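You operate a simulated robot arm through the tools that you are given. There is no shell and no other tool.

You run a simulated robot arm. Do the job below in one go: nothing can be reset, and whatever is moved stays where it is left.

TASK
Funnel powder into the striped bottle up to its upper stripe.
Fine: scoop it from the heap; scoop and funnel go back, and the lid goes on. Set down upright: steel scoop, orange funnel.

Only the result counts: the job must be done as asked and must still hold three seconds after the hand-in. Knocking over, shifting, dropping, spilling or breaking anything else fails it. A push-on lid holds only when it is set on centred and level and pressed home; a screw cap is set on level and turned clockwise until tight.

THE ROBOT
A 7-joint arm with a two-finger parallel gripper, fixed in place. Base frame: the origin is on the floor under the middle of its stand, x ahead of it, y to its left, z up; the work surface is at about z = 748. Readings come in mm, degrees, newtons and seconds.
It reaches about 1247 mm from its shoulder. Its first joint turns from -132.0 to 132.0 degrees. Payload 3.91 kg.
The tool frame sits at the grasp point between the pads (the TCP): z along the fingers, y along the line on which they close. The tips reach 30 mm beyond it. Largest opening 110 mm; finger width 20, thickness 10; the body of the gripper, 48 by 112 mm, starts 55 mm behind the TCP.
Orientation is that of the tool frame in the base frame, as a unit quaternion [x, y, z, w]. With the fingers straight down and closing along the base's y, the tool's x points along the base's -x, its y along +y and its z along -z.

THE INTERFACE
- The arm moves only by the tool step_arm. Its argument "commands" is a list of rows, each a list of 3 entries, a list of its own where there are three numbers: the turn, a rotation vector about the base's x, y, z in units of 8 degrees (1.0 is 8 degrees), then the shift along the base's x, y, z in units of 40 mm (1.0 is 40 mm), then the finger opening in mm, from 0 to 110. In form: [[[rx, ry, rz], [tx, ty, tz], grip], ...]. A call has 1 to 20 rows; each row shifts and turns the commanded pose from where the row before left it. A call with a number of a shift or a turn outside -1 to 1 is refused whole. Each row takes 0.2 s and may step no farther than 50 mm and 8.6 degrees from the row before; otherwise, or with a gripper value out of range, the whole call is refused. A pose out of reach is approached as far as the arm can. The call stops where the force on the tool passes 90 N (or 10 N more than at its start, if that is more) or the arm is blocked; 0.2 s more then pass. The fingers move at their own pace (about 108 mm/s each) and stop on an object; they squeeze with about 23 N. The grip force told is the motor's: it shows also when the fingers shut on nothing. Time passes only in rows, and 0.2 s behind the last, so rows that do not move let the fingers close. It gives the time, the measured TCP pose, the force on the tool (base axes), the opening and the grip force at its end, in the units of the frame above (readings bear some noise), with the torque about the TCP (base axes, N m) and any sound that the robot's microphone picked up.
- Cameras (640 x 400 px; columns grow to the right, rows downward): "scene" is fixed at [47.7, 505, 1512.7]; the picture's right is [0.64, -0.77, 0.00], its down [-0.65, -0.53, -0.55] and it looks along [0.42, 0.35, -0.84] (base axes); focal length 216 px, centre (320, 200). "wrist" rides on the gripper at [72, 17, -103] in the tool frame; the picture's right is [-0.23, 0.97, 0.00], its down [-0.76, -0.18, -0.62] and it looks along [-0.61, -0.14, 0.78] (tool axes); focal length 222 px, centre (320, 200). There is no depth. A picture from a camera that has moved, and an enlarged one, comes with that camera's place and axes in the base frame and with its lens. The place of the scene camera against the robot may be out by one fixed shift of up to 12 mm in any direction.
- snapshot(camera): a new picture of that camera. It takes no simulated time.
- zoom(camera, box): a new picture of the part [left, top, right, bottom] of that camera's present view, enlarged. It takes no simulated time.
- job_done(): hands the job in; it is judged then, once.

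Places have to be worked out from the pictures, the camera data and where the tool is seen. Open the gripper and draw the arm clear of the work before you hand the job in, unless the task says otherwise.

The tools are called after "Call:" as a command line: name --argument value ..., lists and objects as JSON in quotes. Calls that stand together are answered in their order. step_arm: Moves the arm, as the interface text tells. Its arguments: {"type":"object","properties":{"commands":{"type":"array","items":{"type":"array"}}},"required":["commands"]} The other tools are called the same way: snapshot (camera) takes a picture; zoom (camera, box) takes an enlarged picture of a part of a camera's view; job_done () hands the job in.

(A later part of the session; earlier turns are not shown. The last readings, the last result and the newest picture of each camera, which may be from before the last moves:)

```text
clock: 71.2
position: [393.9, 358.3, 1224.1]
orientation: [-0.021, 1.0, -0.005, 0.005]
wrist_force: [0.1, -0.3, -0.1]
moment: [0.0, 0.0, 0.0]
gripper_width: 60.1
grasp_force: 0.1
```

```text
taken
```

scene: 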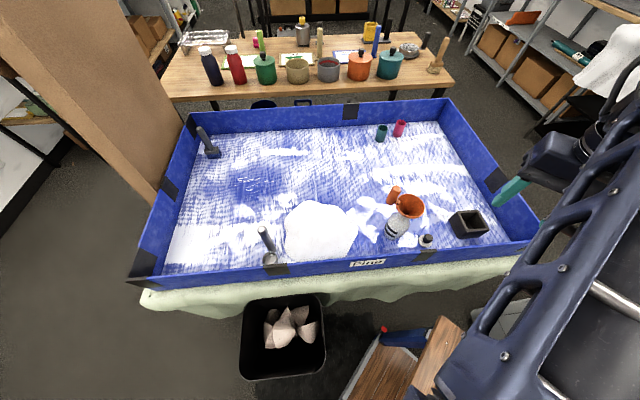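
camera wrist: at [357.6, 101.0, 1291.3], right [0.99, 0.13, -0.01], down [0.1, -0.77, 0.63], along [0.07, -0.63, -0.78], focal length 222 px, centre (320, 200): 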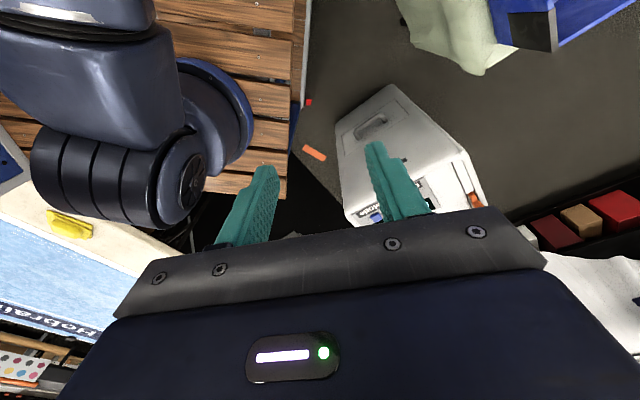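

No flags. I continue left to around (294, 540).

Call:
step_arm --commands '[[[0, 0, 0], [-0.5, 0.9, 0], 60], [[0, 0, 0], [-0.5, 0.9, 0], 60], [[0, 0, 0], [-0.5, 0.9, 0], 60], [[0, 0, 0], [-0.5, 0.9, 0], 60], [[0, 0, 0], [-0.5, 0.9, 0], 60], [[0, 0, 0], [0, 0, 0], 60]]'

Call:
snapshot --camera "scene"

```text
clock: 72.6
position: [365.3, 404.0, 1207.0]
orientation: [-0.024, 1.0, -0.005, 0.007]
wrist_force: [0.5, -0.1, 0.5]
moment: [-0.01, -0.02, 0.02]
gripper_width: 59.8
grasp_force: 0.1
out of reach, approached as far as the arm can: row 2, 3, 4, 5
```

```text
taken
```

scene: 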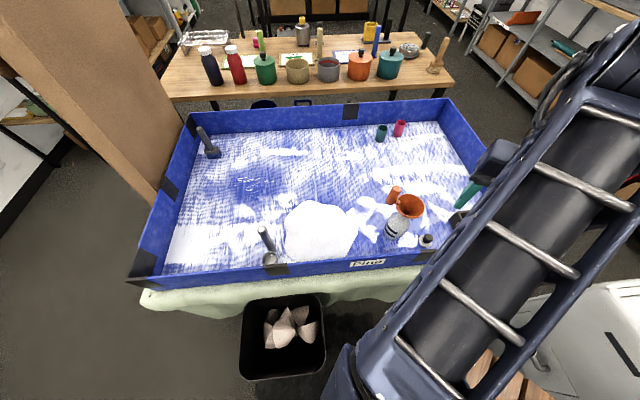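

It's limited by the yaw relative to the arm, so I rotate the yaw positive first and then continue left toward the scoop, aiming for tool x at az 290° (same closing line as before).

Call:
step_arm --commands '[[[0, 0, 1], [0, 0, 0.2], 60], [[0, 0, 1], [0, 0, 0.2], 60], [[0, 0, 1], [0, 0, 0.2], 60], [[0, 0, 1], [-0.2, 0.3, 0], 60], [[0, 0, 1], [-0.3, 0.5, 0], 60], [[0, 0, 1], [-0.3, 0.6, 0], 60], [[0, 0, 1], [-0.3, 0.6, 0], 60], [[0, 0, 1], [-0.3, 0.6, 0], 60], [[0, 0, 0], [0, 0, 0], 60]]'

Call:
snapshot --camera "scene"

```text
clock: 74.6
position: [307.8, 506.4, 1234.4]
orientation: [-0.549, 0.836, -0.001, 0.007]
wrist_force: [0.2, -0.4, 0.4]
moment: [0.0, 0.02, 0.01]
gripper_width: 60.2
grasp_force: 0.0
```

```text
taken
```

scene: 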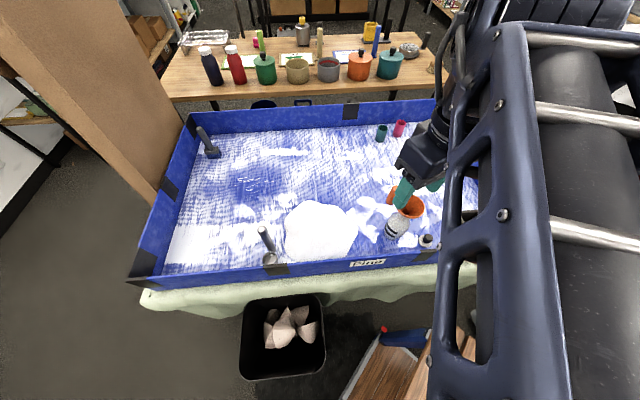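

No flags at tool x ≈247°. I continue to above the scoop.

Call:
step_arm --commands '[[[0, 0, 0.9], [-0.5, 0.85, -0.2], 60], [[0, 0, 0.9], [-0.5, 0.85, -0.2], 60], [[0, 0, 0.9], [-0.5, 0.85, -0.2], 60], [[0, 0, 0.9], [-0.5, 0.85, -0.2], 60], [[0, 0, 0.9], [-0.5, 0.85, -0.2], 60], [[0, 0, 0.9], [-0.5, 0.85, -0.2], 60], [[0, 0, 0], [-0.5, 0.85, -0.2], 60], [[0, 0, 0], [0, 0, 0], 60]]'

Call:
snapshot --camera "scene"

Call:
snapshot --camera "wrist"

```text
clock: 76.4
position: [166.5, 744.8, 1175.2]
orientation: [0.818, -0.575, -0.002, -0.008]
wrist_force: [0.1, 0.0, -0.2]
moment: [0.0, -0.01, -0.04]
gripper_width: 60.0
grasp_force: 0.0
```

```text
taken
```

scene: 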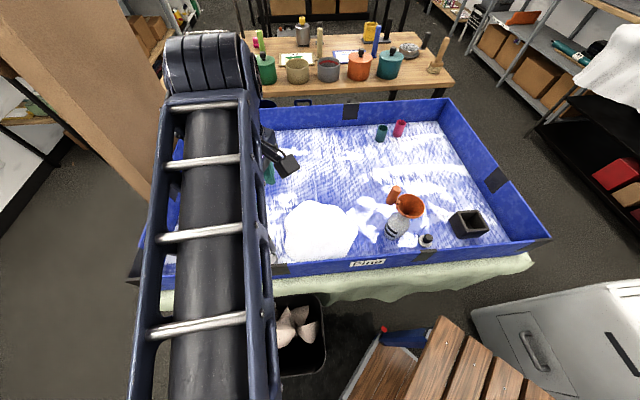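

```text
taken
camera wrist: at [175.2, 670.1, 1275.0], right [-0.99, -0.11, -0.01], down [-0.09, 0.77, 0.63], along [-0.07, 0.63, -0.77], focal length 222 px, centre (320, 200)
```

wrist: 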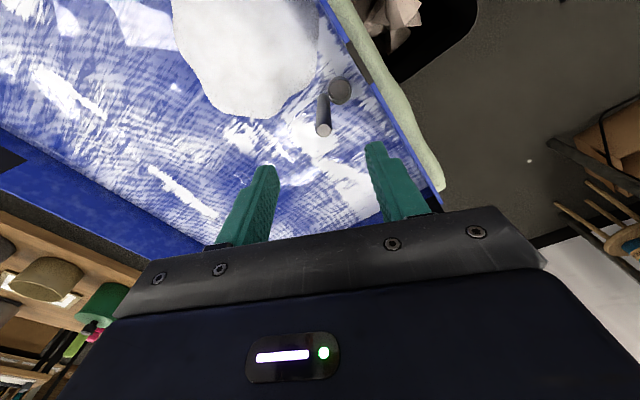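

I'm at (166, 745, 1175) with tool x at az 290°, and the wrist camera sees the scoop. I zoom in.

Call:
zoom --camera "wrist" --box '[280, 50, 400, 170]'

Call:
zoom --camera "wrist" --box '[160, 0, 360, 150]'

```text
3.33 times, centred on (340, 110) of wrist
camera zoom: at [175.2, 670.1, 1275.0], right [-0.99, -0.11, -0.01], down [-0.09, 0.77, 0.63], along [-0.07, 0.63, -0.77], focal length 740 px, centre (253, 500)
```

zoom: 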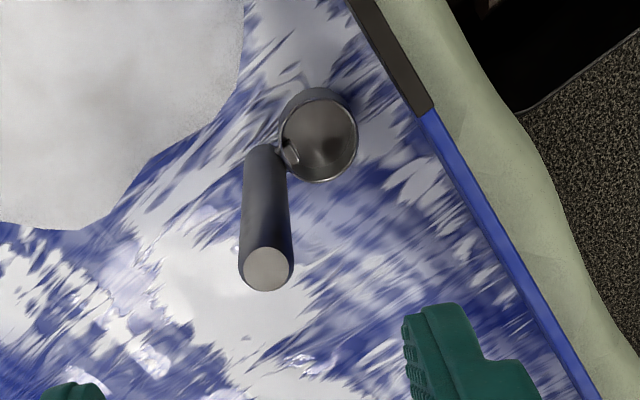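

```text
2.67 times, centred on (260, 75) of wrist
camera zoom: at [175.2, 670.1, 1275.0], right [-0.99, -0.11, -0.01], down [-0.09, 0.77, 0.63], along [-0.07, 0.63, -0.77], focal length 592 px, centre (480, 533)
```

zoom: 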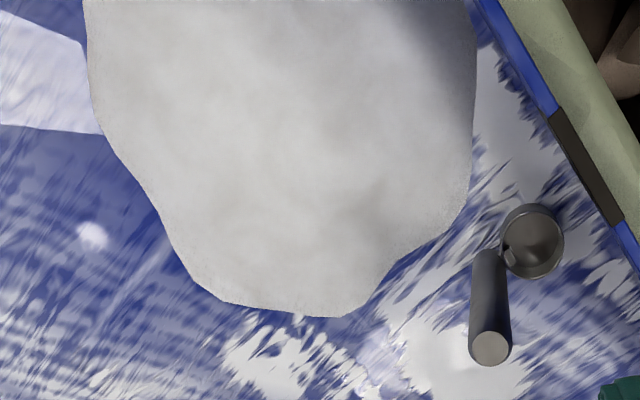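

Triangulated: scoop handle top near (153, 817, 915), cup centre near (121, 789), i.e. the cup points toward the wall (az ≈221°). I move above the handle and yaw +21° so the fingers close along that line.

Call:
step_arm --commands '[[[0, 0, 0.88], [-0.07, 0.36, -0.5], 70], [[0, 0, 0.88], [-0.07, 0.36, -0.7], 70], [[0, 0, 0.88], [-0.07, 0.36, -0.7], 70], [[0, 0, 0], [-0.07, 0.36, -0.7], 70], [[0, 0, 0], [-0.07, 0.36, -0.7], 70], [[0, 0, 0], [0, 0, -0.5], 70], [[0, 0, 0], [0, 0, 0], 70]]'

Call:
snapshot --camera "wrist"

Call:
zoom --camera "wrist" --box '[260, 60, 400, 200]'

```text
clock: 78.0
position: [154.4, 817.1, 1023.6]
orientation: [0.909, -0.417, -0.002, -0.008]
wrist_force: [-0.4, 0.5, -0.3]
moment: [0.03, 0.0, -0.03]
gripper_width: 70.1
grasp_force: 0.2
```

```text
taken
camera wrist: at [190.4, 750.0, 1124.1], right [-0.89, -0.46, -0.01], down [-0.36, 0.68, 0.63], along [-0.29, 0.56, -0.77], focal length 222 px, centre (320, 200)
```

wrist: 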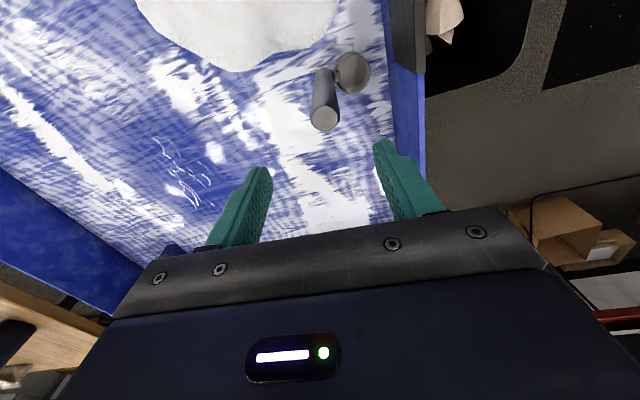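

```text
2.86 times, centred on (330, 130) of wrist
camera zoom: at [190.4, 750.0, 1124.1], right [-0.89, -0.46, -0.01], down [-0.36, 0.68, 0.63], along [-0.29, 0.56, -0.77], focal length 635 px, centre (291, 400)
```

zoom: 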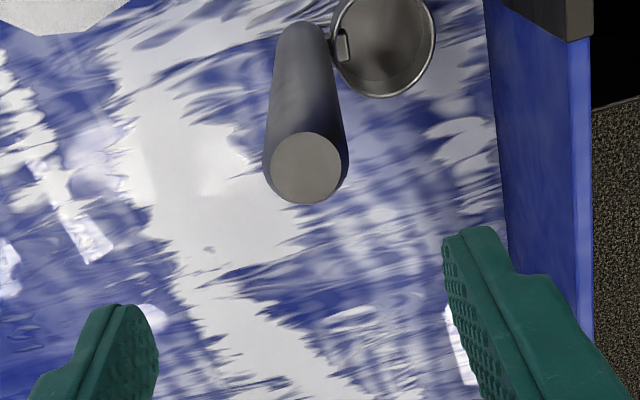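

Refined handle position is (153.4, 813, top 917), so I correct by (-3.3, -4.4) mm plus a 0.9° levelling, and descend with fingers open to 70 mm to just around the handle's top.

Call:
step_arm --commands '[[[-0.115, 0.02, 0], [-0.0825, -0.11, -0.3], 70], [[0, 0, 0], [0, 0, -0.6], 70], [[0, 0, 0], [0, 0, -0.6], 70], [[0, 0, 0], [0, 0, -0.5], 70], [[0, 0, 0], [0, 0, 0], 70], [[0, 0, 0], [0, 0, 0], 70]]'

Call:
snapshot --camera "wrist"

Call:
zoom --camera "wrist" --box '[260, 60, 400, 200]'

```text
clock: 79.4
position: [151.0, 812.0, 943.7]
orientation: [0.909, -0.418, -0.001, 0.0]
wrist_force: [-0.2, -0.4, -0.2]
moment: [0.01, -0.01, 0.01]
gripper_width: 69.8
grasp_force: 0.1
```

```text
taken
camera wrist: at [186.8, 746.7, 1044.7], right [-0.89, -0.46, 0.0], down [-0.36, 0.69, 0.62], along [-0.29, 0.55, -0.78], focal length 222 px, centre (320, 200)
```

wrist: 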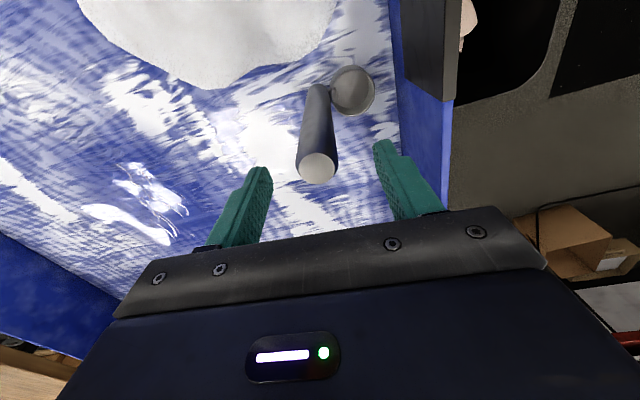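

```text
2.86 times, centred on (330, 130) of wrist
camera zoom: at [186.8, 746.7, 1044.7], right [-0.89, -0.46, 0.0], down [-0.36, 0.69, 0.62], along [-0.29, 0.55, -0.78], focal length 635 px, centre (291, 400)
```

zoom: 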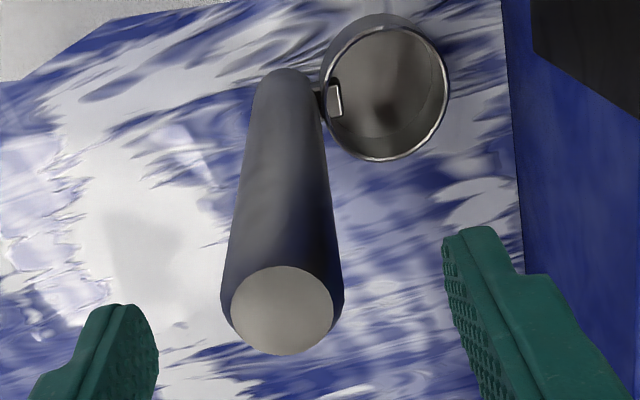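

The handle is centred between the fingers within ~2 mm; cup rim is at about (123, 785, 775). I nudge, descend 68 mm and then close.

Call:
step_arm --commands '[[[0, 0, 0], [0.035, 0.035, -0.4], 70], [[0, 0, 0], [0, 0, -0.6], 70], [[0, 0, 0], [0, 0, -0.5], 70], [[0, 0, 0], [0, 0, -0.2], 70], [[0, 0, 0], [0, 0, 0], 70]]'

Call:
zoom --camera "wrist" --box '[240, 60, 420, 230]'

```text
clock: 80.6
position: [151.7, 812.9, 876.5]
orientation: [0.909, -0.417, -0.002, 0.0]
wrist_force: [-0.1, -0.8, 0.9]
moment: [0.0, -0.02, 0.0]
gripper_width: 70.3
grasp_force: 0.1
```

```text
2.35 times, centred on (330, 145) of wrist
camera zoom: at [189.1, 748.1, 977.5], right [-0.89, -0.46, 0.0], down [-0.36, 0.69, 0.62], along [-0.29, 0.55, -0.78], focal length 523 px, centre (296, 329)
```

zoom: 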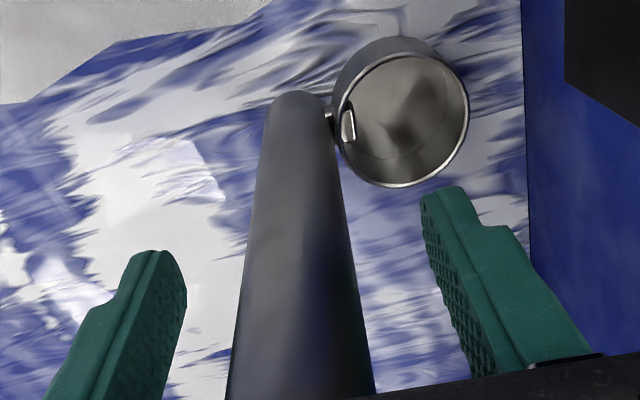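

Both pads straddle the handle with no contact. I close the gripper.

Call:
step_arm --commands '[[[0, 0, 0], [0, 0, 0], 0], [[0, 0, 0], [0, 0, 0], 0], [[0, 0, 0], [0, 0, 0], 0], [[0, 0, 0], [0, 0, 0], 0]]'

Call:
zoom --camera "wrist" --box '[240, 60, 420, 230]'

```text
clock: 81.6
position: [152.2, 811.9, 876.3]
orientation: [0.909, -0.417, -0.002, 0.001]
wrist_force: [0.1, 0.4, -0.8]
moment: [0.1, -0.07, -0.03]
gripper_width: 27.2
grasp_force: 22.5
```

```text
2.35 times, centred on (330, 145) of wrist
camera zoom: at [189.2, 748.1, 977.5], right [-0.89, -0.46, 0.0], down [-0.36, 0.69, 0.62], along [-0.29, 0.55, -0.78], focal length 523 px, centre (296, 329)
```

zoom: 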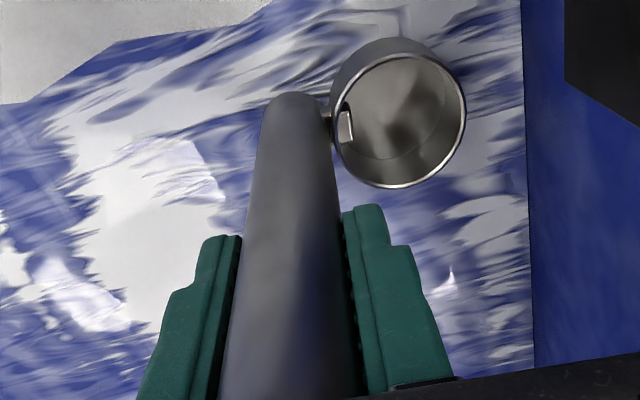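

Gripped (27 mm, 22.5 N). I note the standing pose: TCP (155.3, 813.9, 874.5), tool x 310.7°, for the return. Now I lift straight up.

Call:
step_arm --commands '[[[0, 0, 0], [0, 0, 0.2], 0], [[0, 0, 0], [0, 0, 0.4], 0], [[0, 0, 0], [0, 0, 0.6], 0], [[0, 0, 0], [0, 0, 0.8], 0], [[0, 0, 0], [0, 0, 0.8], 0], [[0, 0, 0], [0, 0, 0], 0], [[0, 0, 0], [0, 0, 0], 0]]'

Call:
snapshot --camera "wrist"

Call:
snapshot --camera "scene"

```text
clock: 83.2
position: [152.7, 813.8, 989.6]
orientation: [0.909, -0.416, -0.001, 0.001]
wrist_force: [0.3, -0.6, -2.6]
moment: [-0.01, 0.0, 0.04]
gripper_width: 27.1
grasp_force: 22.9
```

```text
taken
camera wrist: at [188.3, 749.2, 1090.1], right [-0.89, -0.46, 0.0], down [-0.36, 0.69, 0.62], along [-0.29, 0.55, -0.78], focal length 222 px, centre (320, 200)
```

wrist: 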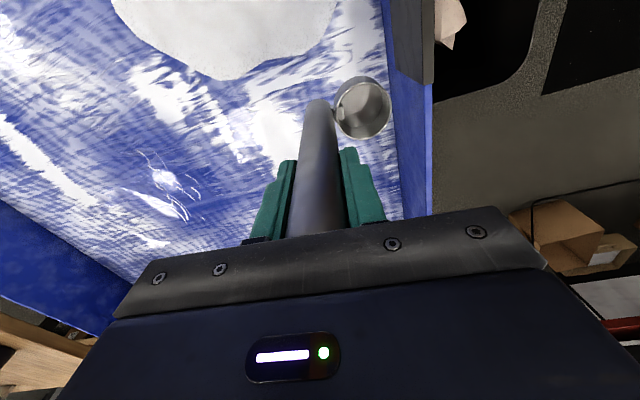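

```text
taken
```

scene: 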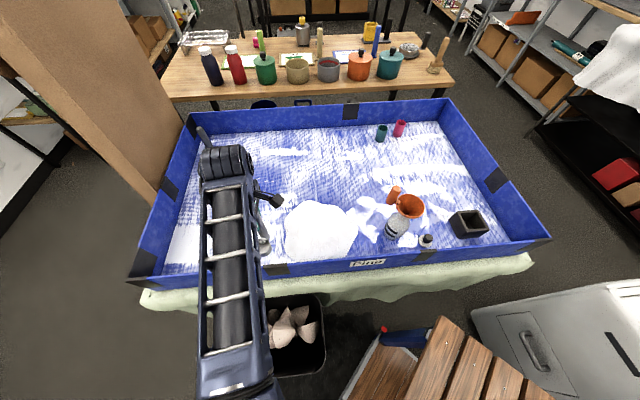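

The scoop weighs about 2.2 N and hangs level. I carry it toward the heap, staying well above (cup bottom ≥ 870), and look at the heap from there.

Call:
step_arm --commands '[[[0, 0, 0], [0.5, -0.1, 0.3], 0], [[0, 0, 0], [0.8, -0.2, 0], 0], [[0, 0, 0], [0.8, -0.25, 0], 0], [[0, 0, 0], [0.8, -0.25, 0], 0], [[0, 0, 0], [0.8, -0.25, 0], 0], [[0, 0, 0], [0.8, -0.25, 0], 0], [[0, 0, 0], [0.225, -0.1, 0], 0], [[0, 0, 0], [0, 0, 0], 0]]'

Call:
snapshot --camera "wrist"

Call:
snapshot --camera "scene"

```text
clock: 85.0
position: [343.5, 755.9, 998.6]
orientation: [0.909, -0.416, -0.002, 0.0]
wrist_force: [0.0, -0.3, -0.6]
moment: [0.02, -0.05, 0.01]
gripper_width: 27.5
grasp_force: 22.6
```

```text
taken
camera wrist: at [379.0, 691.7, 1099.3], right [-0.89, -0.46, 0.0], down [-0.36, 0.69, 0.62], along [-0.29, 0.55, -0.78], focal length 222 px, centre (320, 200)
```

wrist: 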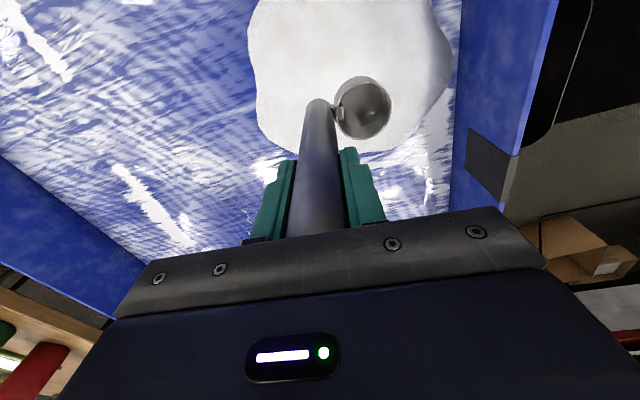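

```text
taken
```

scene: 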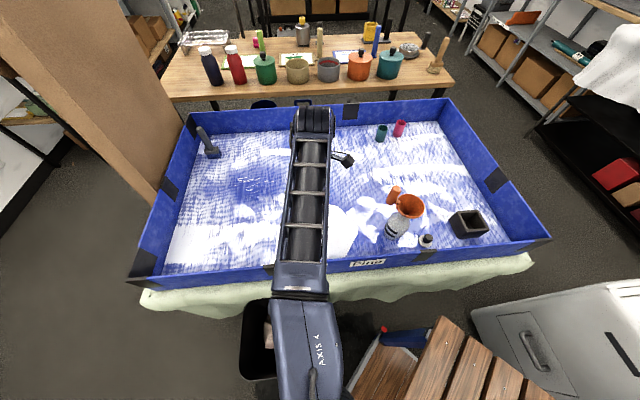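

Cup is above the heap centre (314, 729) with its bottom at ~872. I lower 45 mm and check where the heap surface is.

Call:
step_arm --commands '[[[0, 0, 0], [0, 0, -0.4], 0], [[0, 0, 0], [0, 0, -0.4], 0], [[0, 0, 0], [0, 0, -0.325], 0], [[0, 0, 0], [0, 0, 0], 0]]'

Call:
zoom --camera "wrist" --box '[260, 40, 460, 180]'

```text
clock: 86.0
position: [342.2, 757.5, 954.5]
orientation: [0.909, -0.417, -0.001, 0.0]
wrist_force: [0.3, -0.2, -1.6]
moment: [0.06, -0.05, -0.02]
gripper_width: 27.3
grasp_force: 23.0
```

```text
2.86 times, centred on (360, 110) of wrist
camera zoom: at [378.7, 692.7, 1054.0], right [-0.89, -0.46, 0.0], down [-0.36, 0.69, 0.62], along [-0.29, 0.55, -0.78], focal length 635 px, centre (206, 457)
```

zoom: 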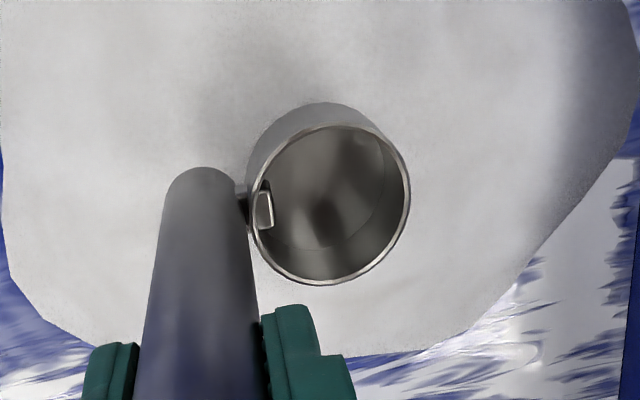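

The cup is still in clear air with a shadow near it. I lower in 8 mm increments, watching the force and the cup wall's visibility.

Call:
step_arm --commands '[[[0, 0, 0], [0, 0, -0.2], 0], [[0, 0, 0], [0, 0, -0.2], 0], [[0, 0, 0], [0, 0, 0], 0]]'

Call:
zoom --camera "wrist" --box '[260, 40, 460, 180]'

Call:
step_arm --commands '[[[0, 0, 0], [0, 0, -0.2], 0], [[0, 0, 0], [0, 0, -0.2], 0], [[0, 0, 0], [0, 0, 0], 0]]'

Call:
zoom --camera "wrist" --box '[260, 40, 460, 180]'

```text
clock: 86.8
position: [342.7, 758.4, 938.4]
orientation: [0.909, -0.417, -0.001, 0.0]
wrist_force: [1.0, 0.1, -1.4]
moment: [0.01, -0.05, -0.02]
gripper_width: 27.4
grasp_force: 22.7
```

```text
2.86 times, centred on (360, 110) of wrist
camera zoom: at [377.8, 692.7, 1039.4], right [-0.89, -0.46, 0.0], down [-0.36, 0.69, 0.62], along [-0.29, 0.55, -0.78], focal length 635 px, centre (206, 457)
```

zoom: 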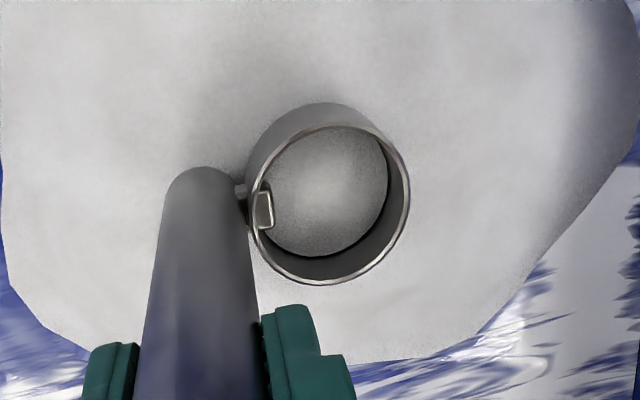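

```text
clock: 87.6
position: [340.8, 756.7, 922.8]
orientation: [0.909, -0.418, -0.001, 0.001]
wrist_force: [-0.2, -0.3, -1.5]
moment: [0.02, -0.02, -0.03]
gripper_width: 27.3
grasp_force: 22.2
```

```text
2.86 times, centred on (360, 110) of wrist
camera zoom: at [378.0, 691.8, 1024.1], right [-0.89, -0.46, 0.0], down [-0.36, 0.69, 0.62], along [-0.29, 0.55, -0.78], focal length 635 px, centre (206, 457)
```

zoom: 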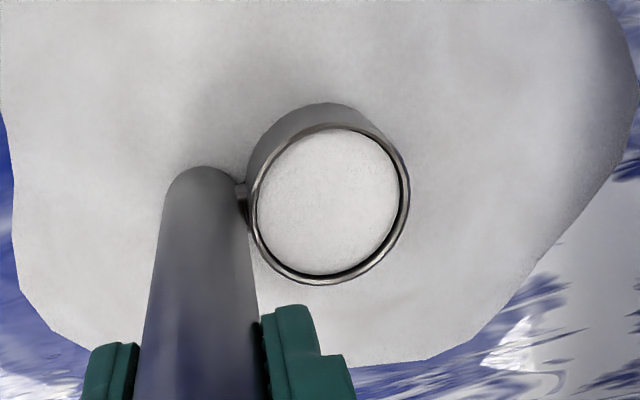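

Powder is showing up inside the cup, close to the rim. I lift straight up gently and see whether the cup keeps it.

Call:
step_arm --commands '[[[0, 0, 0], [0, 0, 0.2], 0], [[0, 0, 0], [0, 0, 0.3], 0], [[0, 0, 0], [0, 0, 0.4], 0], [[0, 0, 0], [0, 0, 0.6], 0], [[0, 0, 0], [0, 0, 0.6], 0], [[0, 0, 0], [0, 0, 0], 0]]'

Call:
zoom --camera "wrist" --box '[260, 40, 460, 180]'

```text
clock: 89.0
position: [343.7, 756.1, 1008.4]
orientation: [0.909, -0.417, -0.001, 0.001]
wrist_force: [0.2, -0.6, -1.4]
moment: [-0.01, 0.01, -0.03]
gripper_width: 27.2
grasp_force: 23.2
```

```text
2.86 times, centred on (360, 110) of wrist
camera zoom: at [379.0, 691.1, 1109.1], right [-0.89, -0.46, 0.0], down [-0.36, 0.69, 0.62], along [-0.29, 0.55, -0.78], focal length 635 px, centre (206, 457)
```

zoom: 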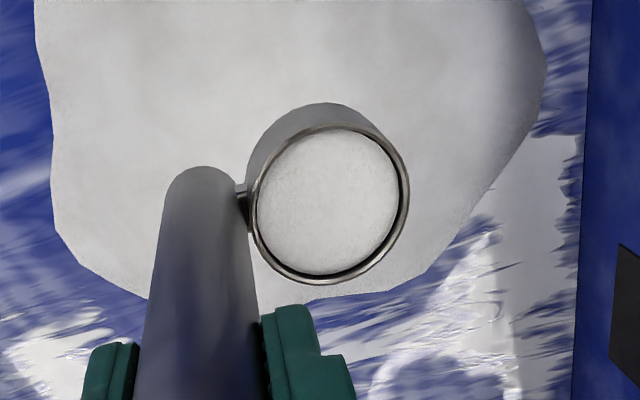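

The cup keeps the powder, nearly level full. I raise it and carry it level toward the funnel, yawing +22° so that it will tip toward az 245° (lip over the funnel centre), staying high above the funnel.

Call:
step_arm --commands '[[[0, 0, 0], [0, 0, 0.5], 0], [[0, 0, 0], [0, 0, 0.75], 0], [[0, 0, 0], [0, 0, 0.75], 0], [[0, 0, 0], [0, 0, 0.75], 0], [[0, 0, 0], [0, 0, 0.75], 0], [[0, 0, 0.1], [0.2, -0.2, 0], 0], [[0, 0, 0.29], [0.45, -0.46, 0], 0], [[0, 0, 0.29], [0.45, -0.46, 0], 0], [[0, 0, 0.29], [0.45, -0.46, 0], 0], [[0, 0, 0.29], [0.45, -0.46, 0], 0], [[0, 0, 0.29], [0.45, -0.46, 0], 0], [[0, 0, 0.29], [0.45, -0.46, 0], 0], [[0, 0, 0.29], [0.45, -0.46, 0], 0], [[0, 0, 0.29], [0.45, -0.46, 0], 0], [[0, 0, 0.29], [0.45, -0.46, 0], 0], [[0, 0, 0.1], [0.2, -0.22, 0], 0], [[0, 0, 0], [0, 0, 0], 0]]'

Call:
snapshot --camera "wrist"

Call:
snapshot --camera "scene"

```text
clock: 92.6
position: [519.5, 573.9, 1149.9]
orientation: [0.973, -0.232, -0.001, 0.001]
wrist_force: [0.6, 0.5, -0.9]
moment: [-0.03, 0.0, 0.0]
gripper_width: 27.0
grasp_force: 23.2
```

```text
taken
camera wrist: at [578.3, 526.4, 1250.4], right [-0.64, -0.77, 0.0], down [-0.6, 0.5, 0.62], along [-0.48, 0.4, -0.78], focal length 222 px, centre (320, 200)
```

wrist: 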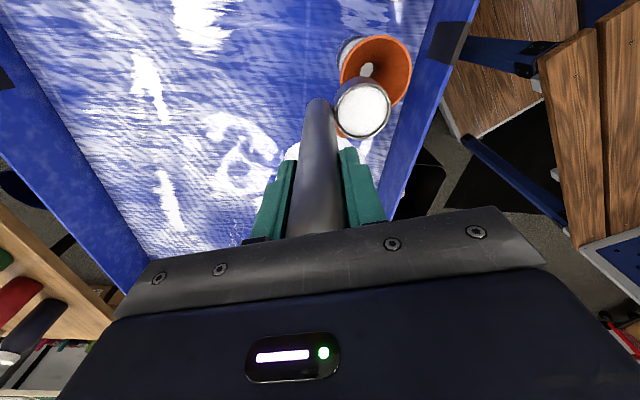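

```text
taken
```

scene: 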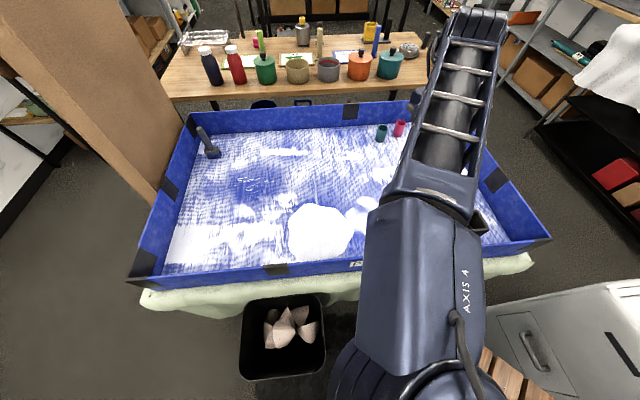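

The cup is next to the funnel in the wrist view. I zoom in to measure the funnel's rim relative to the cup.

Call:
zoom --camera "wrist" --box '[290, 20, 430, 160]'

```text
2.86 times, centred on (360, 90) of wrist
camera zoom: at [578.3, 526.4, 1250.4], right [-0.64, -0.77, 0.0], down [-0.6, 0.5, 0.62], along [-0.48, 0.4, -0.78], focal length 635 px, centre (206, 514)
```

zoom: 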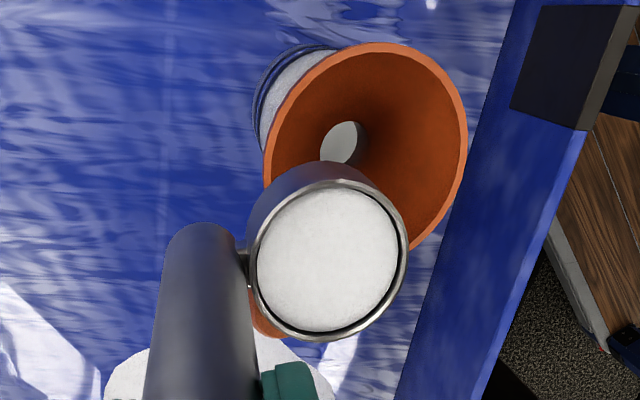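

The spout hole is at about (497, 509) and the rim centre near (496, 506). I align the lip over it and tilt the scoop to 40° while keeping the lip fixed above the funnel centre.

Call:
step_arm --commands '[[[0, 0, 0], [0.0625, -0.1425, 0], 0], [[0.9085, -0.418, 0], [-0.1515, -0.3293, 0.21], 0], [[0.9085, -0.418, 0], [-0.162, -0.352, 0.16], 0], [[0.9085, -0.418, 0], [-0.1703, -0.3702, 0.1025], 0], [[0.9085, -0.418, 0], [-0.1745, -0.3793, 0.045], 0], [[0, 0, 0], [0, 0, 0], 0]]'

Call:
snapshot --camera "wrist"

Call:
snapshot --camera "scene"

```text
clock: 94.0
position: [496.0, 510.0, 1167.6]
orientation: [0.936, -0.222, 0.052, -0.27]
wrist_force: [0.0, -0.2, -0.5]
moment: [-0.01, 0.03, -0.01]
gripper_width: 27.4
grasp_force: 22.8
```

```text
taken
camera wrist: at [532.5, 416.2, 1243.8], right [-0.58, -0.63, -0.51], down [-0.75, 0.17, 0.64], along [-0.32, 0.75, -0.58], focal length 222 px, centre (320, 200)
```

wrist: 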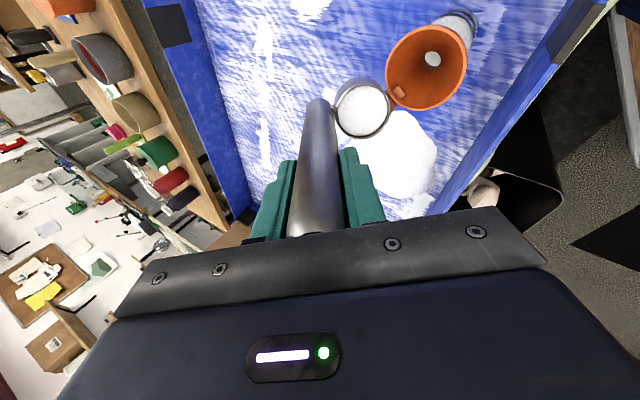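

```text
taken
```

scene: 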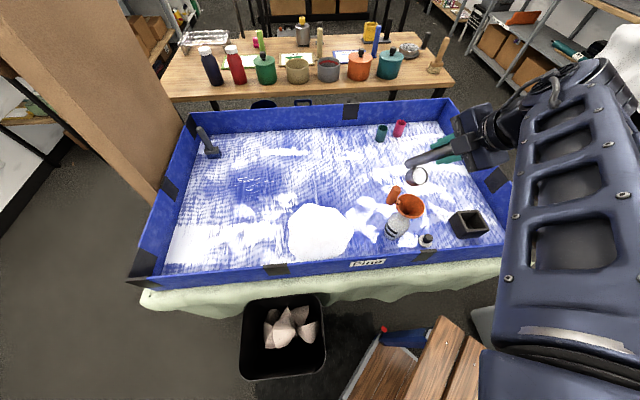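

Tilted 32° with no powder loss so far. I zoom to see the cup and the funnel from both cameras.

Call:
zoom --camera "wrist" --box '[300, 10, 480, 150]'

Call:
zoom --camera "scene" --box '[370, 140, 470, 230]'

```text
2.86 times, centred on (390, 80) of wrist
camera zoom: at [532.5, 416.2, 1243.8], right [-0.58, -0.63, -0.51], down [-0.75, 0.17, 0.64], along [-0.32, 0.75, -0.58], focal length 635 px, centre (120, 543)
```

zoom: 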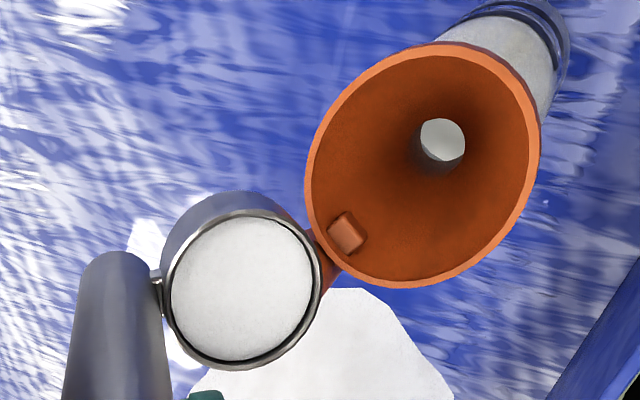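

```text
4.44 times, centred on (420, 185) of scene
camera zoom: at [47.7, 505.0, 1512.7], right [0.64, -0.77, 0.0], down [-0.65, -0.53, -0.55], along [0.42, 0.35, -0.84], focal length 960 px, centre (-124, 267)
```

zoom: 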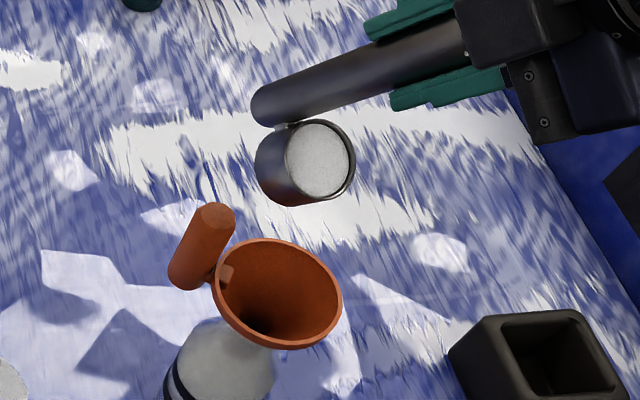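

No flow at 32° and the lip is right over the funnel. I continue tilting to 64°, lowering the lip gradually.

Call:
step_arm --commands '[[[0.9085, -0.418, 0], [-0.162, -0.352, -0.0125], 0], [[0.9085, -0.418, 0], [-0.1588, -0.3452, -0.2725], 0], [[0.9085, -0.418, 0], [-0.1536, -0.3339, -0.3275], 0], [[0, 0, 0], [0, 0, 0], 0]]'

Call:
zoom --camera "wrist" --box '[300, 10, 480, 150]'

Call:
zoom --camera "scene" --box '[370, 140, 470, 230]'

```text
clock: 95.0
position: [476.1, 469.1, 1143.9]
orientation: [0.859, -0.205, 0.091, -0.46]
wrist_force: [0.1, 0.0, -2.0]
moment: [-0.1, 0.07, 0.0]
gripper_width: 27.3
grasp_force: 22.3
```

```text
2.86 times, centred on (390, 80) of wrist
camera zoom: at [502.2, 350.7, 1182.5], right [-0.46, -0.38, -0.8], down [-0.85, -0.05, 0.52], along [-0.24, 0.92, -0.3], focal length 635 px, centre (120, 543)
```

zoom: 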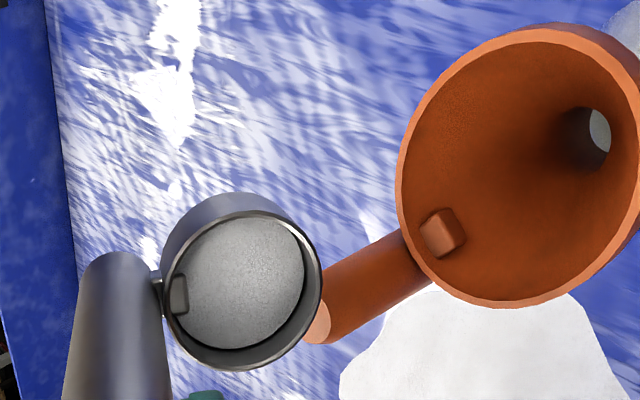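

```text
4.44 times, centred on (420, 185) of scene
camera zoom: at [47.7, 505.0, 1512.7], right [0.64, -0.77, 0.0], down [-0.65, -0.53, -0.55], along [0.42, 0.35, -0.84], focal length 960 px, centre (-124, 267)
```

zoom: 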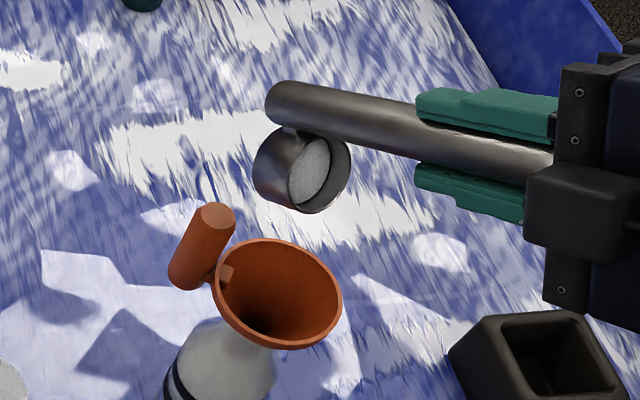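

Powder has begun leaving the cup (its level dropped) over the funnel centre. I continue tilting to 72° and check for stray powder.

Call:
step_arm --commands '[[[0.9085, -0.418, 0], [-0.1453, -0.3157, -0.3825], 0], [[0.9085, -0.418, 0], [-0.1327, -0.2884, -0.435], 0], [[0, 0, 0], [0, 0, 0], 0], [[0, 0, 0], [0, 0, 0], 0]]'

Call:
zoom --camera "wrist" --box '[300, 10, 540, 190]'

Call:
zoom --camera "scene" --box '[370, 150, 470, 250]'

```text
clock: 96.0
position: [467.1, 443.1, 1110.4]
orientation: [0.788, -0.187, 0.114, -0.576]
wrist_force: [-0.1, 0.0, -1.3]
moment: [-0.06, 0.04, -0.02]
gripper_width: 27.1
grasp_force: 23.2
```

```text
2.22 times, centred on (420, 100) of wrist
camera zoom: at [489.4, 319.9, 1122.0], right [-0.36, -0.16, -0.92], down [-0.91, -0.17, 0.39], along [-0.22, 0.97, -0.09], focal length 494 px, centre (98, 422)
```

zoom: 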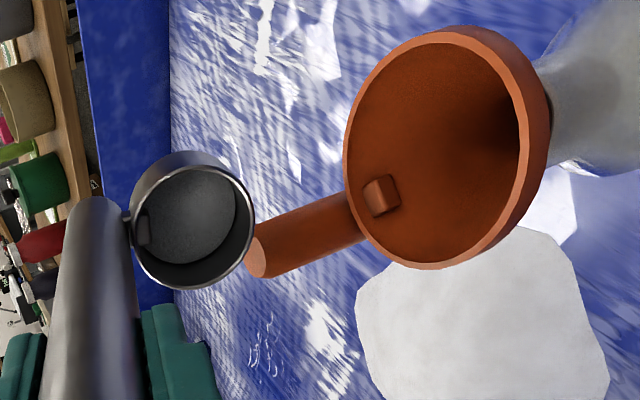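

```text
4.00 times, centred on (420, 200) of scene
camera zoom: at [47.7, 505.0, 1512.7], right [0.64, -0.77, 0.0], down [-0.65, -0.53, -0.55], along [0.42, 0.35, -0.84], focal length 864 px, centre (-80, 200)
```

zoom: 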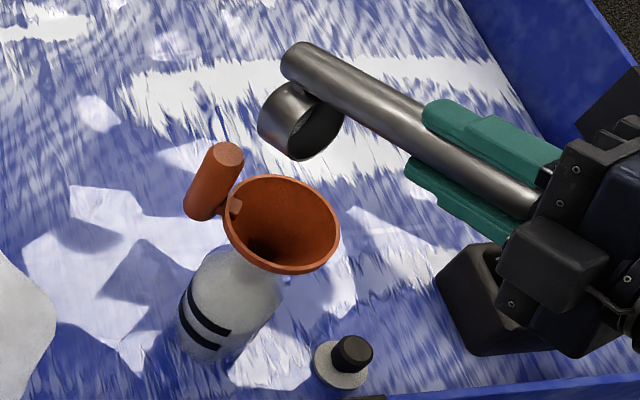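

Most powder has run into the funnel; nothing visible outside. I tilt on to 96°.

Call:
step_arm --commands '[[[0.9085, -0.418, 0], [-0.1463, -0.318, -0.4775], 0], [[0.9085, -0.418, 0], [-0.1254, -0.2726, -0.5225], 0], [[0.9085, -0.418, 0], [-0.094, -0.2044, -0.505], 0], [[0, 0, 0], [0, 0, 0], 0], [[0, 0, 0], [0, 0, 0], 0]]'

Call:
snapshot --camera "wrist"

Call:
zoom --camera "scene" --box '[370, 150, 470, 250]'

```text
clock: 97.2
position: [452.8, 416.4, 1049.3]
orientation: [-0.652, 0.155, -0.144, 0.728]
wrist_force: [1.5, -0.1, -2.2]
moment: [-0.18, 0.06, -0.01]
gripper_width: 27.2
grasp_force: 22.6
```

```text
taken
camera wrist: at [476.3, 295.7, 1018.0], right [-0.2, 0.2, -0.96], down [-0.95, -0.27, 0.14], along [-0.23, 0.94, 0.24], focal length 222 px, centre (320, 200)
```

wrist: 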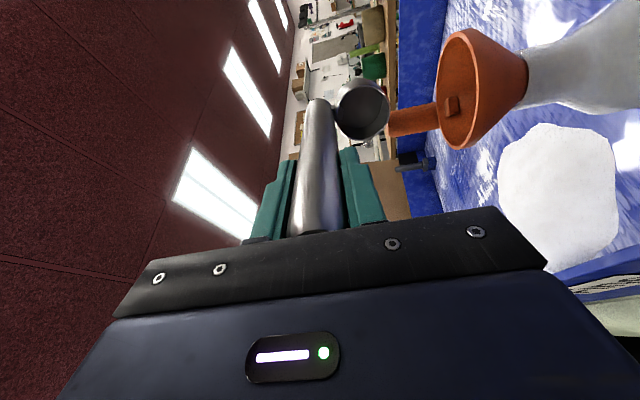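

```text
4.00 times, centred on (420, 200) of scene
camera zoom: at [47.7, 505.0, 1512.7], right [0.64, -0.77, 0.0], down [-0.65, -0.53, -0.55], along [0.42, 0.35, -0.84], focal length 864 px, centre (-80, 200)
```

zoom: 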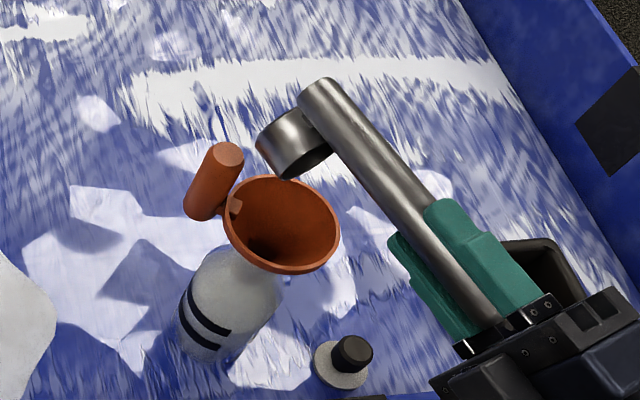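

The cup is empty now and nothing was spilled. I look at the bottle's fill level before going back.

Call:
zoom --camera "scene" --box '[380, 205, 430, 245]'

Call:
zoom --camera "wrist" --box '[320, 10, 640, 180]'

```text
10.00 times, centred on (405, 225) of scene
camera zoom: at [47.7, 505.0, 1512.7], right [0.64, -0.77, 0.0], down [-0.65, -0.53, -0.55], along [0.42, 0.35, -0.84], focal length 2159 px, centre (-530, -50)
```

zoom: 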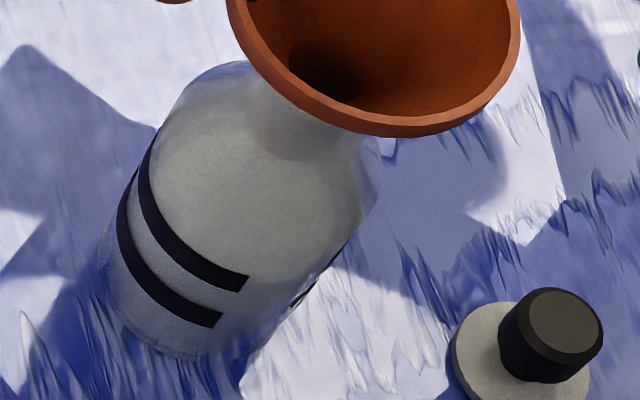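

```text
2.00 times, centred on (480, 95) of wrist
camera zoom: at [476.3, 295.7, 1018.0], right [-0.2, 0.2, -0.96], down [-0.95, -0.27, 0.14], along [-0.23, 0.94, 0.24], focal length 444 px, centre (0, 410)
```

zoom: 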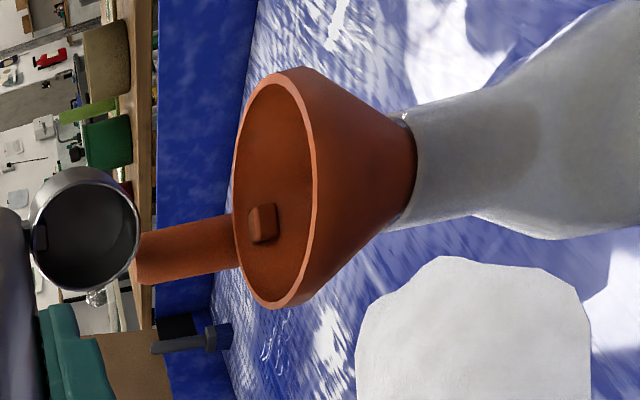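

I reverse the same path to bring the scoop upright above the funnel again.

Call:
step_arm --commands '[[[-0.9085, 0.418, 0], [0.094, 0.2044, 0.505], 0], [[-0.9085, 0.418, 0], [0.1254, 0.2726, 0.5225], 0], [[-0.9085, 0.418, 0], [0.1463, 0.318, 0.4775], 0], [[-0.9085, 0.418, 0], [0.1327, 0.2884, 0.435], 0], [[-0.9085, 0.418, 0], [0.1453, 0.3157, 0.3825], 0], [[-0.9085, 0.418, 0], [0.1536, 0.3339, 0.3275], 0], [[-0.9085, 0.418, 0], [0.1588, 0.3452, 0.2725], 0], [[-0.9085, 0.418, 0], [0.162, 0.352, 0.0125], 0], [[-0.9085, 0.418, 0], [0.1745, 0.3793, -0.045], 0], [[-0.9085, 0.418, 0], [0.1703, 0.3702, -0.1025], 0], [[-0.9085, 0.418, 0], [0.162, 0.352, -0.16], 0], [[-0.9085, 0.418, 0], [0.1515, 0.3293, -0.21], 0], [[0, 0, 0], [0, 0, 0], 0]]'

Call:
snapshot --camera "wrist"

Call:
zoom --camera "wrist" --box '[290, 20, 430, 160]'

```text
clock: 100.0
position: [520.7, 571.0, 1147.2]
orientation: [0.973, -0.231, -0.001, 0.002]
wrist_force: [-0.2, 0.5, -2.2]
moment: [0.03, -0.01, -0.01]
gripper_width: 27.3
grasp_force: 22.7
```

```text
taken
camera wrist: at [579.6, 523.5, 1248.0], right [-0.64, -0.77, 0.0], down [-0.6, 0.5, 0.62], along [-0.48, 0.4, -0.78], focal length 222 px, centre (320, 200)
```

wrist: 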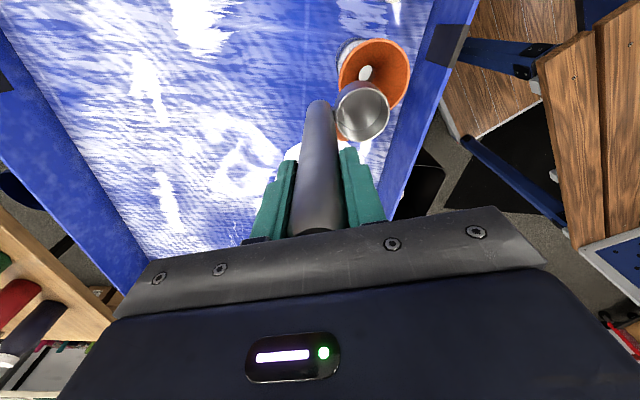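

```text
2.86 times, centred on (360, 90) of wrist
camera zoom: at [579.6, 523.5, 1248.0], right [-0.64, -0.77, 0.0], down [-0.6, 0.5, 0.62], along [-0.48, 0.4, -0.78], focal length 635 px, centre (206, 514)
```

zoom: 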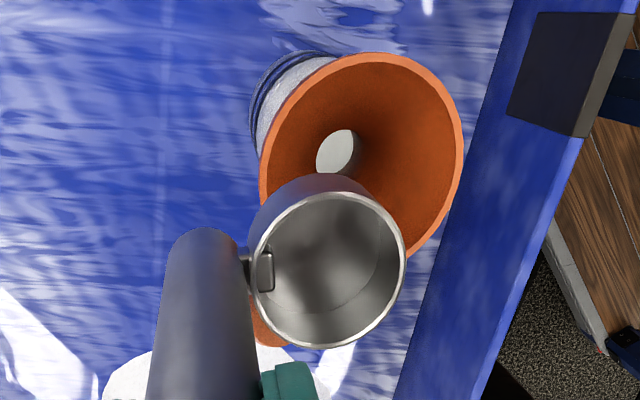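

The scoop is empty and upright. Back to the heap for the second scoop, along the reverse route.

Call:
step_arm --commands '[[[0, 0, -0.281], [-0.451, 0.47, 0], 0], [[0, 0, -0.281], [-0.451, 0.47, 0], 0], [[0, 0, -0.281], [-0.451, 0.47, 0], 0], [[0, 0, -0.281], [-0.451, 0.47, 0], 0], [[0, 0, -0.281], [-0.451, 0.47, 0], 0], [[0, 0, -0.281], [-0.451, 0.47, -0.2], 0], [[0, 0, -0.281], [-0.451, 0.47, -0.4], 0], [[0, 0, -0.281], [-0.451, 0.47, -0.5], 0], [[0, 0, -0.281], [-0.451, 0.47, -0.6], 0], [[0, 0, -0.281], [-0.451, 0.47, -0.6], 0], [[0, 0, 0], [0, 0, -0.8], 0], [[0, 0, 0], [0, 0, -0.8], 0], [[0, 0, 0], [0, 0, -0.7], 0], [[0, 0, 0], [0, 0, 0], 0]]'

Call:
zoom --camera "wrist" --box '[260, 40, 460, 180]'

```text
clock: 103.0
position: [342.5, 757.5, 961.8]
orientation: [0.909, -0.417, -0.001, 0.002]
wrist_force: [-0.7, 0.7, -0.3]
moment: [0.06, -0.02, 0.02]
gripper_width: 27.3
grasp_force: 23.4
```

```text
2.86 times, centred on (360, 110) of wrist
camera zoom: at [378.9, 691.8, 1062.9], right [-0.89, -0.46, 0.0], down [-0.36, 0.69, 0.62], along [-0.29, 0.55, -0.78], focal length 635 px, centre (206, 457)
```

zoom: 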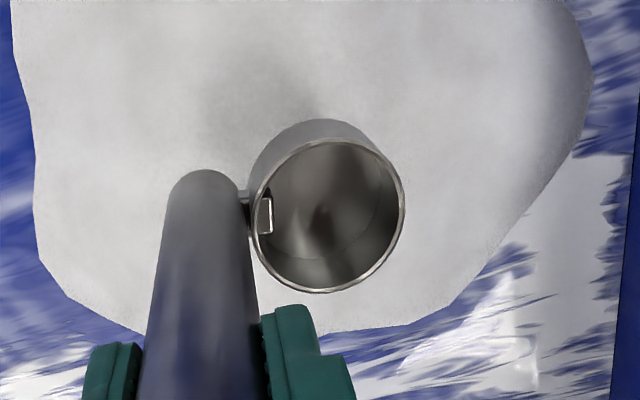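

At the heap again (TCP z≈960). I lower 40 mm in steps and look.

Call:
step_arm --commands '[[[0, 0, 0], [0, 0, -0.3], 0], [[0, 0, 0], [0, 0, -0.3], 0], [[0, 0, 0], [0, 0, -0.2], 0], [[0, 0, 0], [0, 0, -0.2], 0], [[0, 0, 0], [0, 0, 0], 0]]'

Call:
zoom --camera "wrist" --box '[260, 40, 460, 180]'

```text
clock: 104.2
position: [343.2, 756.4, 924.2]
orientation: [0.909, -0.417, -0.001, 0.001]
wrist_force: [0.2, -0.1, -1.1]
moment: [-0.04, 0.02, -0.01]
gripper_width: 27.4
grasp_force: 22.9
```

```text
2.86 times, centred on (360, 110) of wrist
camera zoom: at [379.1, 690.5, 1024.5], right [-0.89, -0.46, 0.0], down [-0.36, 0.69, 0.62], along [-0.29, 0.55, -0.78], focal length 635 px, centre (206, 457)
```

zoom: 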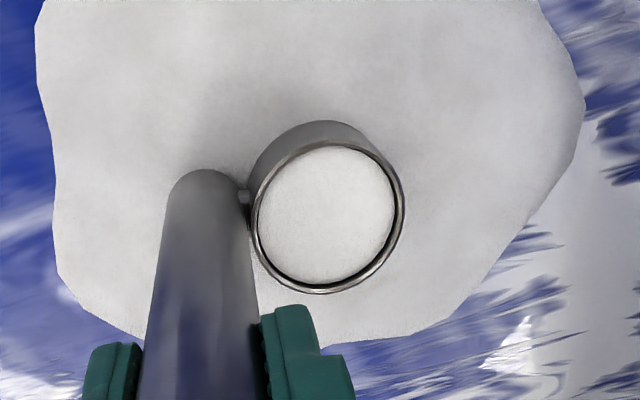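

Full again. I lift and carry it back over the funnel the same way.

Call:
step_arm --commands '[[[0, 0, 0], [0, 0, 0.2], 0], [[0, 0, 0], [0, 0, 0.4], 0], [[0, 0, 0], [0, 0, 0.6], 0], [[0, 0, 0], [0, 0, 0.7], 0], [[0, 0, 0.281], [0.451, -0.47, 0.4], 0], [[0, 0, 0.281], [0.451, -0.47, 0.45], 0], [[0, 0, 0.281], [0.451, -0.47, 0.45], 0], [[0, 0, 0.281], [0.451, -0.47, 0.45], 0], [[0, 0, 0.281], [0.451, -0.47, 0.45], 0], [[0, 0, 0.281], [0.451, -0.47, 0.45], 0], [[0, 0, 0.281], [0.451, -0.47, 0.4], 0], [[0, 0, 0.281], [0.451, -0.47, 0.4], 0], [[0, 0, 0.281], [0.451, -0.47, 0.25], 0], [[0, 0, 0.281], [0.451, -0.47, 0], 0], [[0, 0, 0], [0, 0, 0], 0]]'

Call:
zoom --camera "wrist" --box '[290, 20, 430, 160]'

```text
clock: 107.4
position: [520.2, 567.4, 1146.7]
orientation: [0.973, -0.23, -0.001, 0.0]
wrist_force: [0.3, 1.0, -1.7]
moment: [0.07, -0.03, -0.02]
gripper_width: 27.1
grasp_force: 22.8
```

```text
2.86 times, centred on (360, 90) of wrist
camera zoom: at [580.1, 520.6, 1247.0], right [-0.64, -0.77, 0.0], down [-0.6, 0.5, 0.62], along [-0.48, 0.4, -0.78], focal length 635 px, centre (206, 514)
```

zoom: 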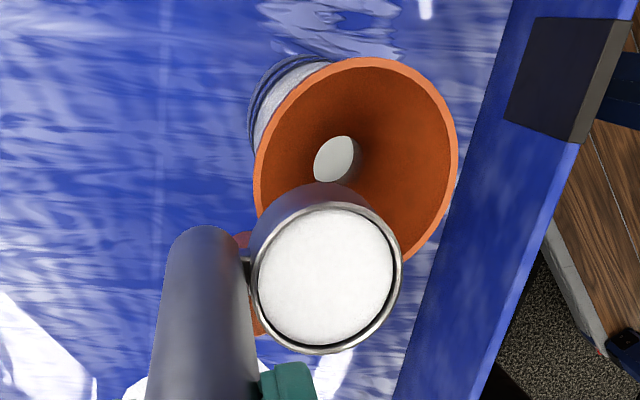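

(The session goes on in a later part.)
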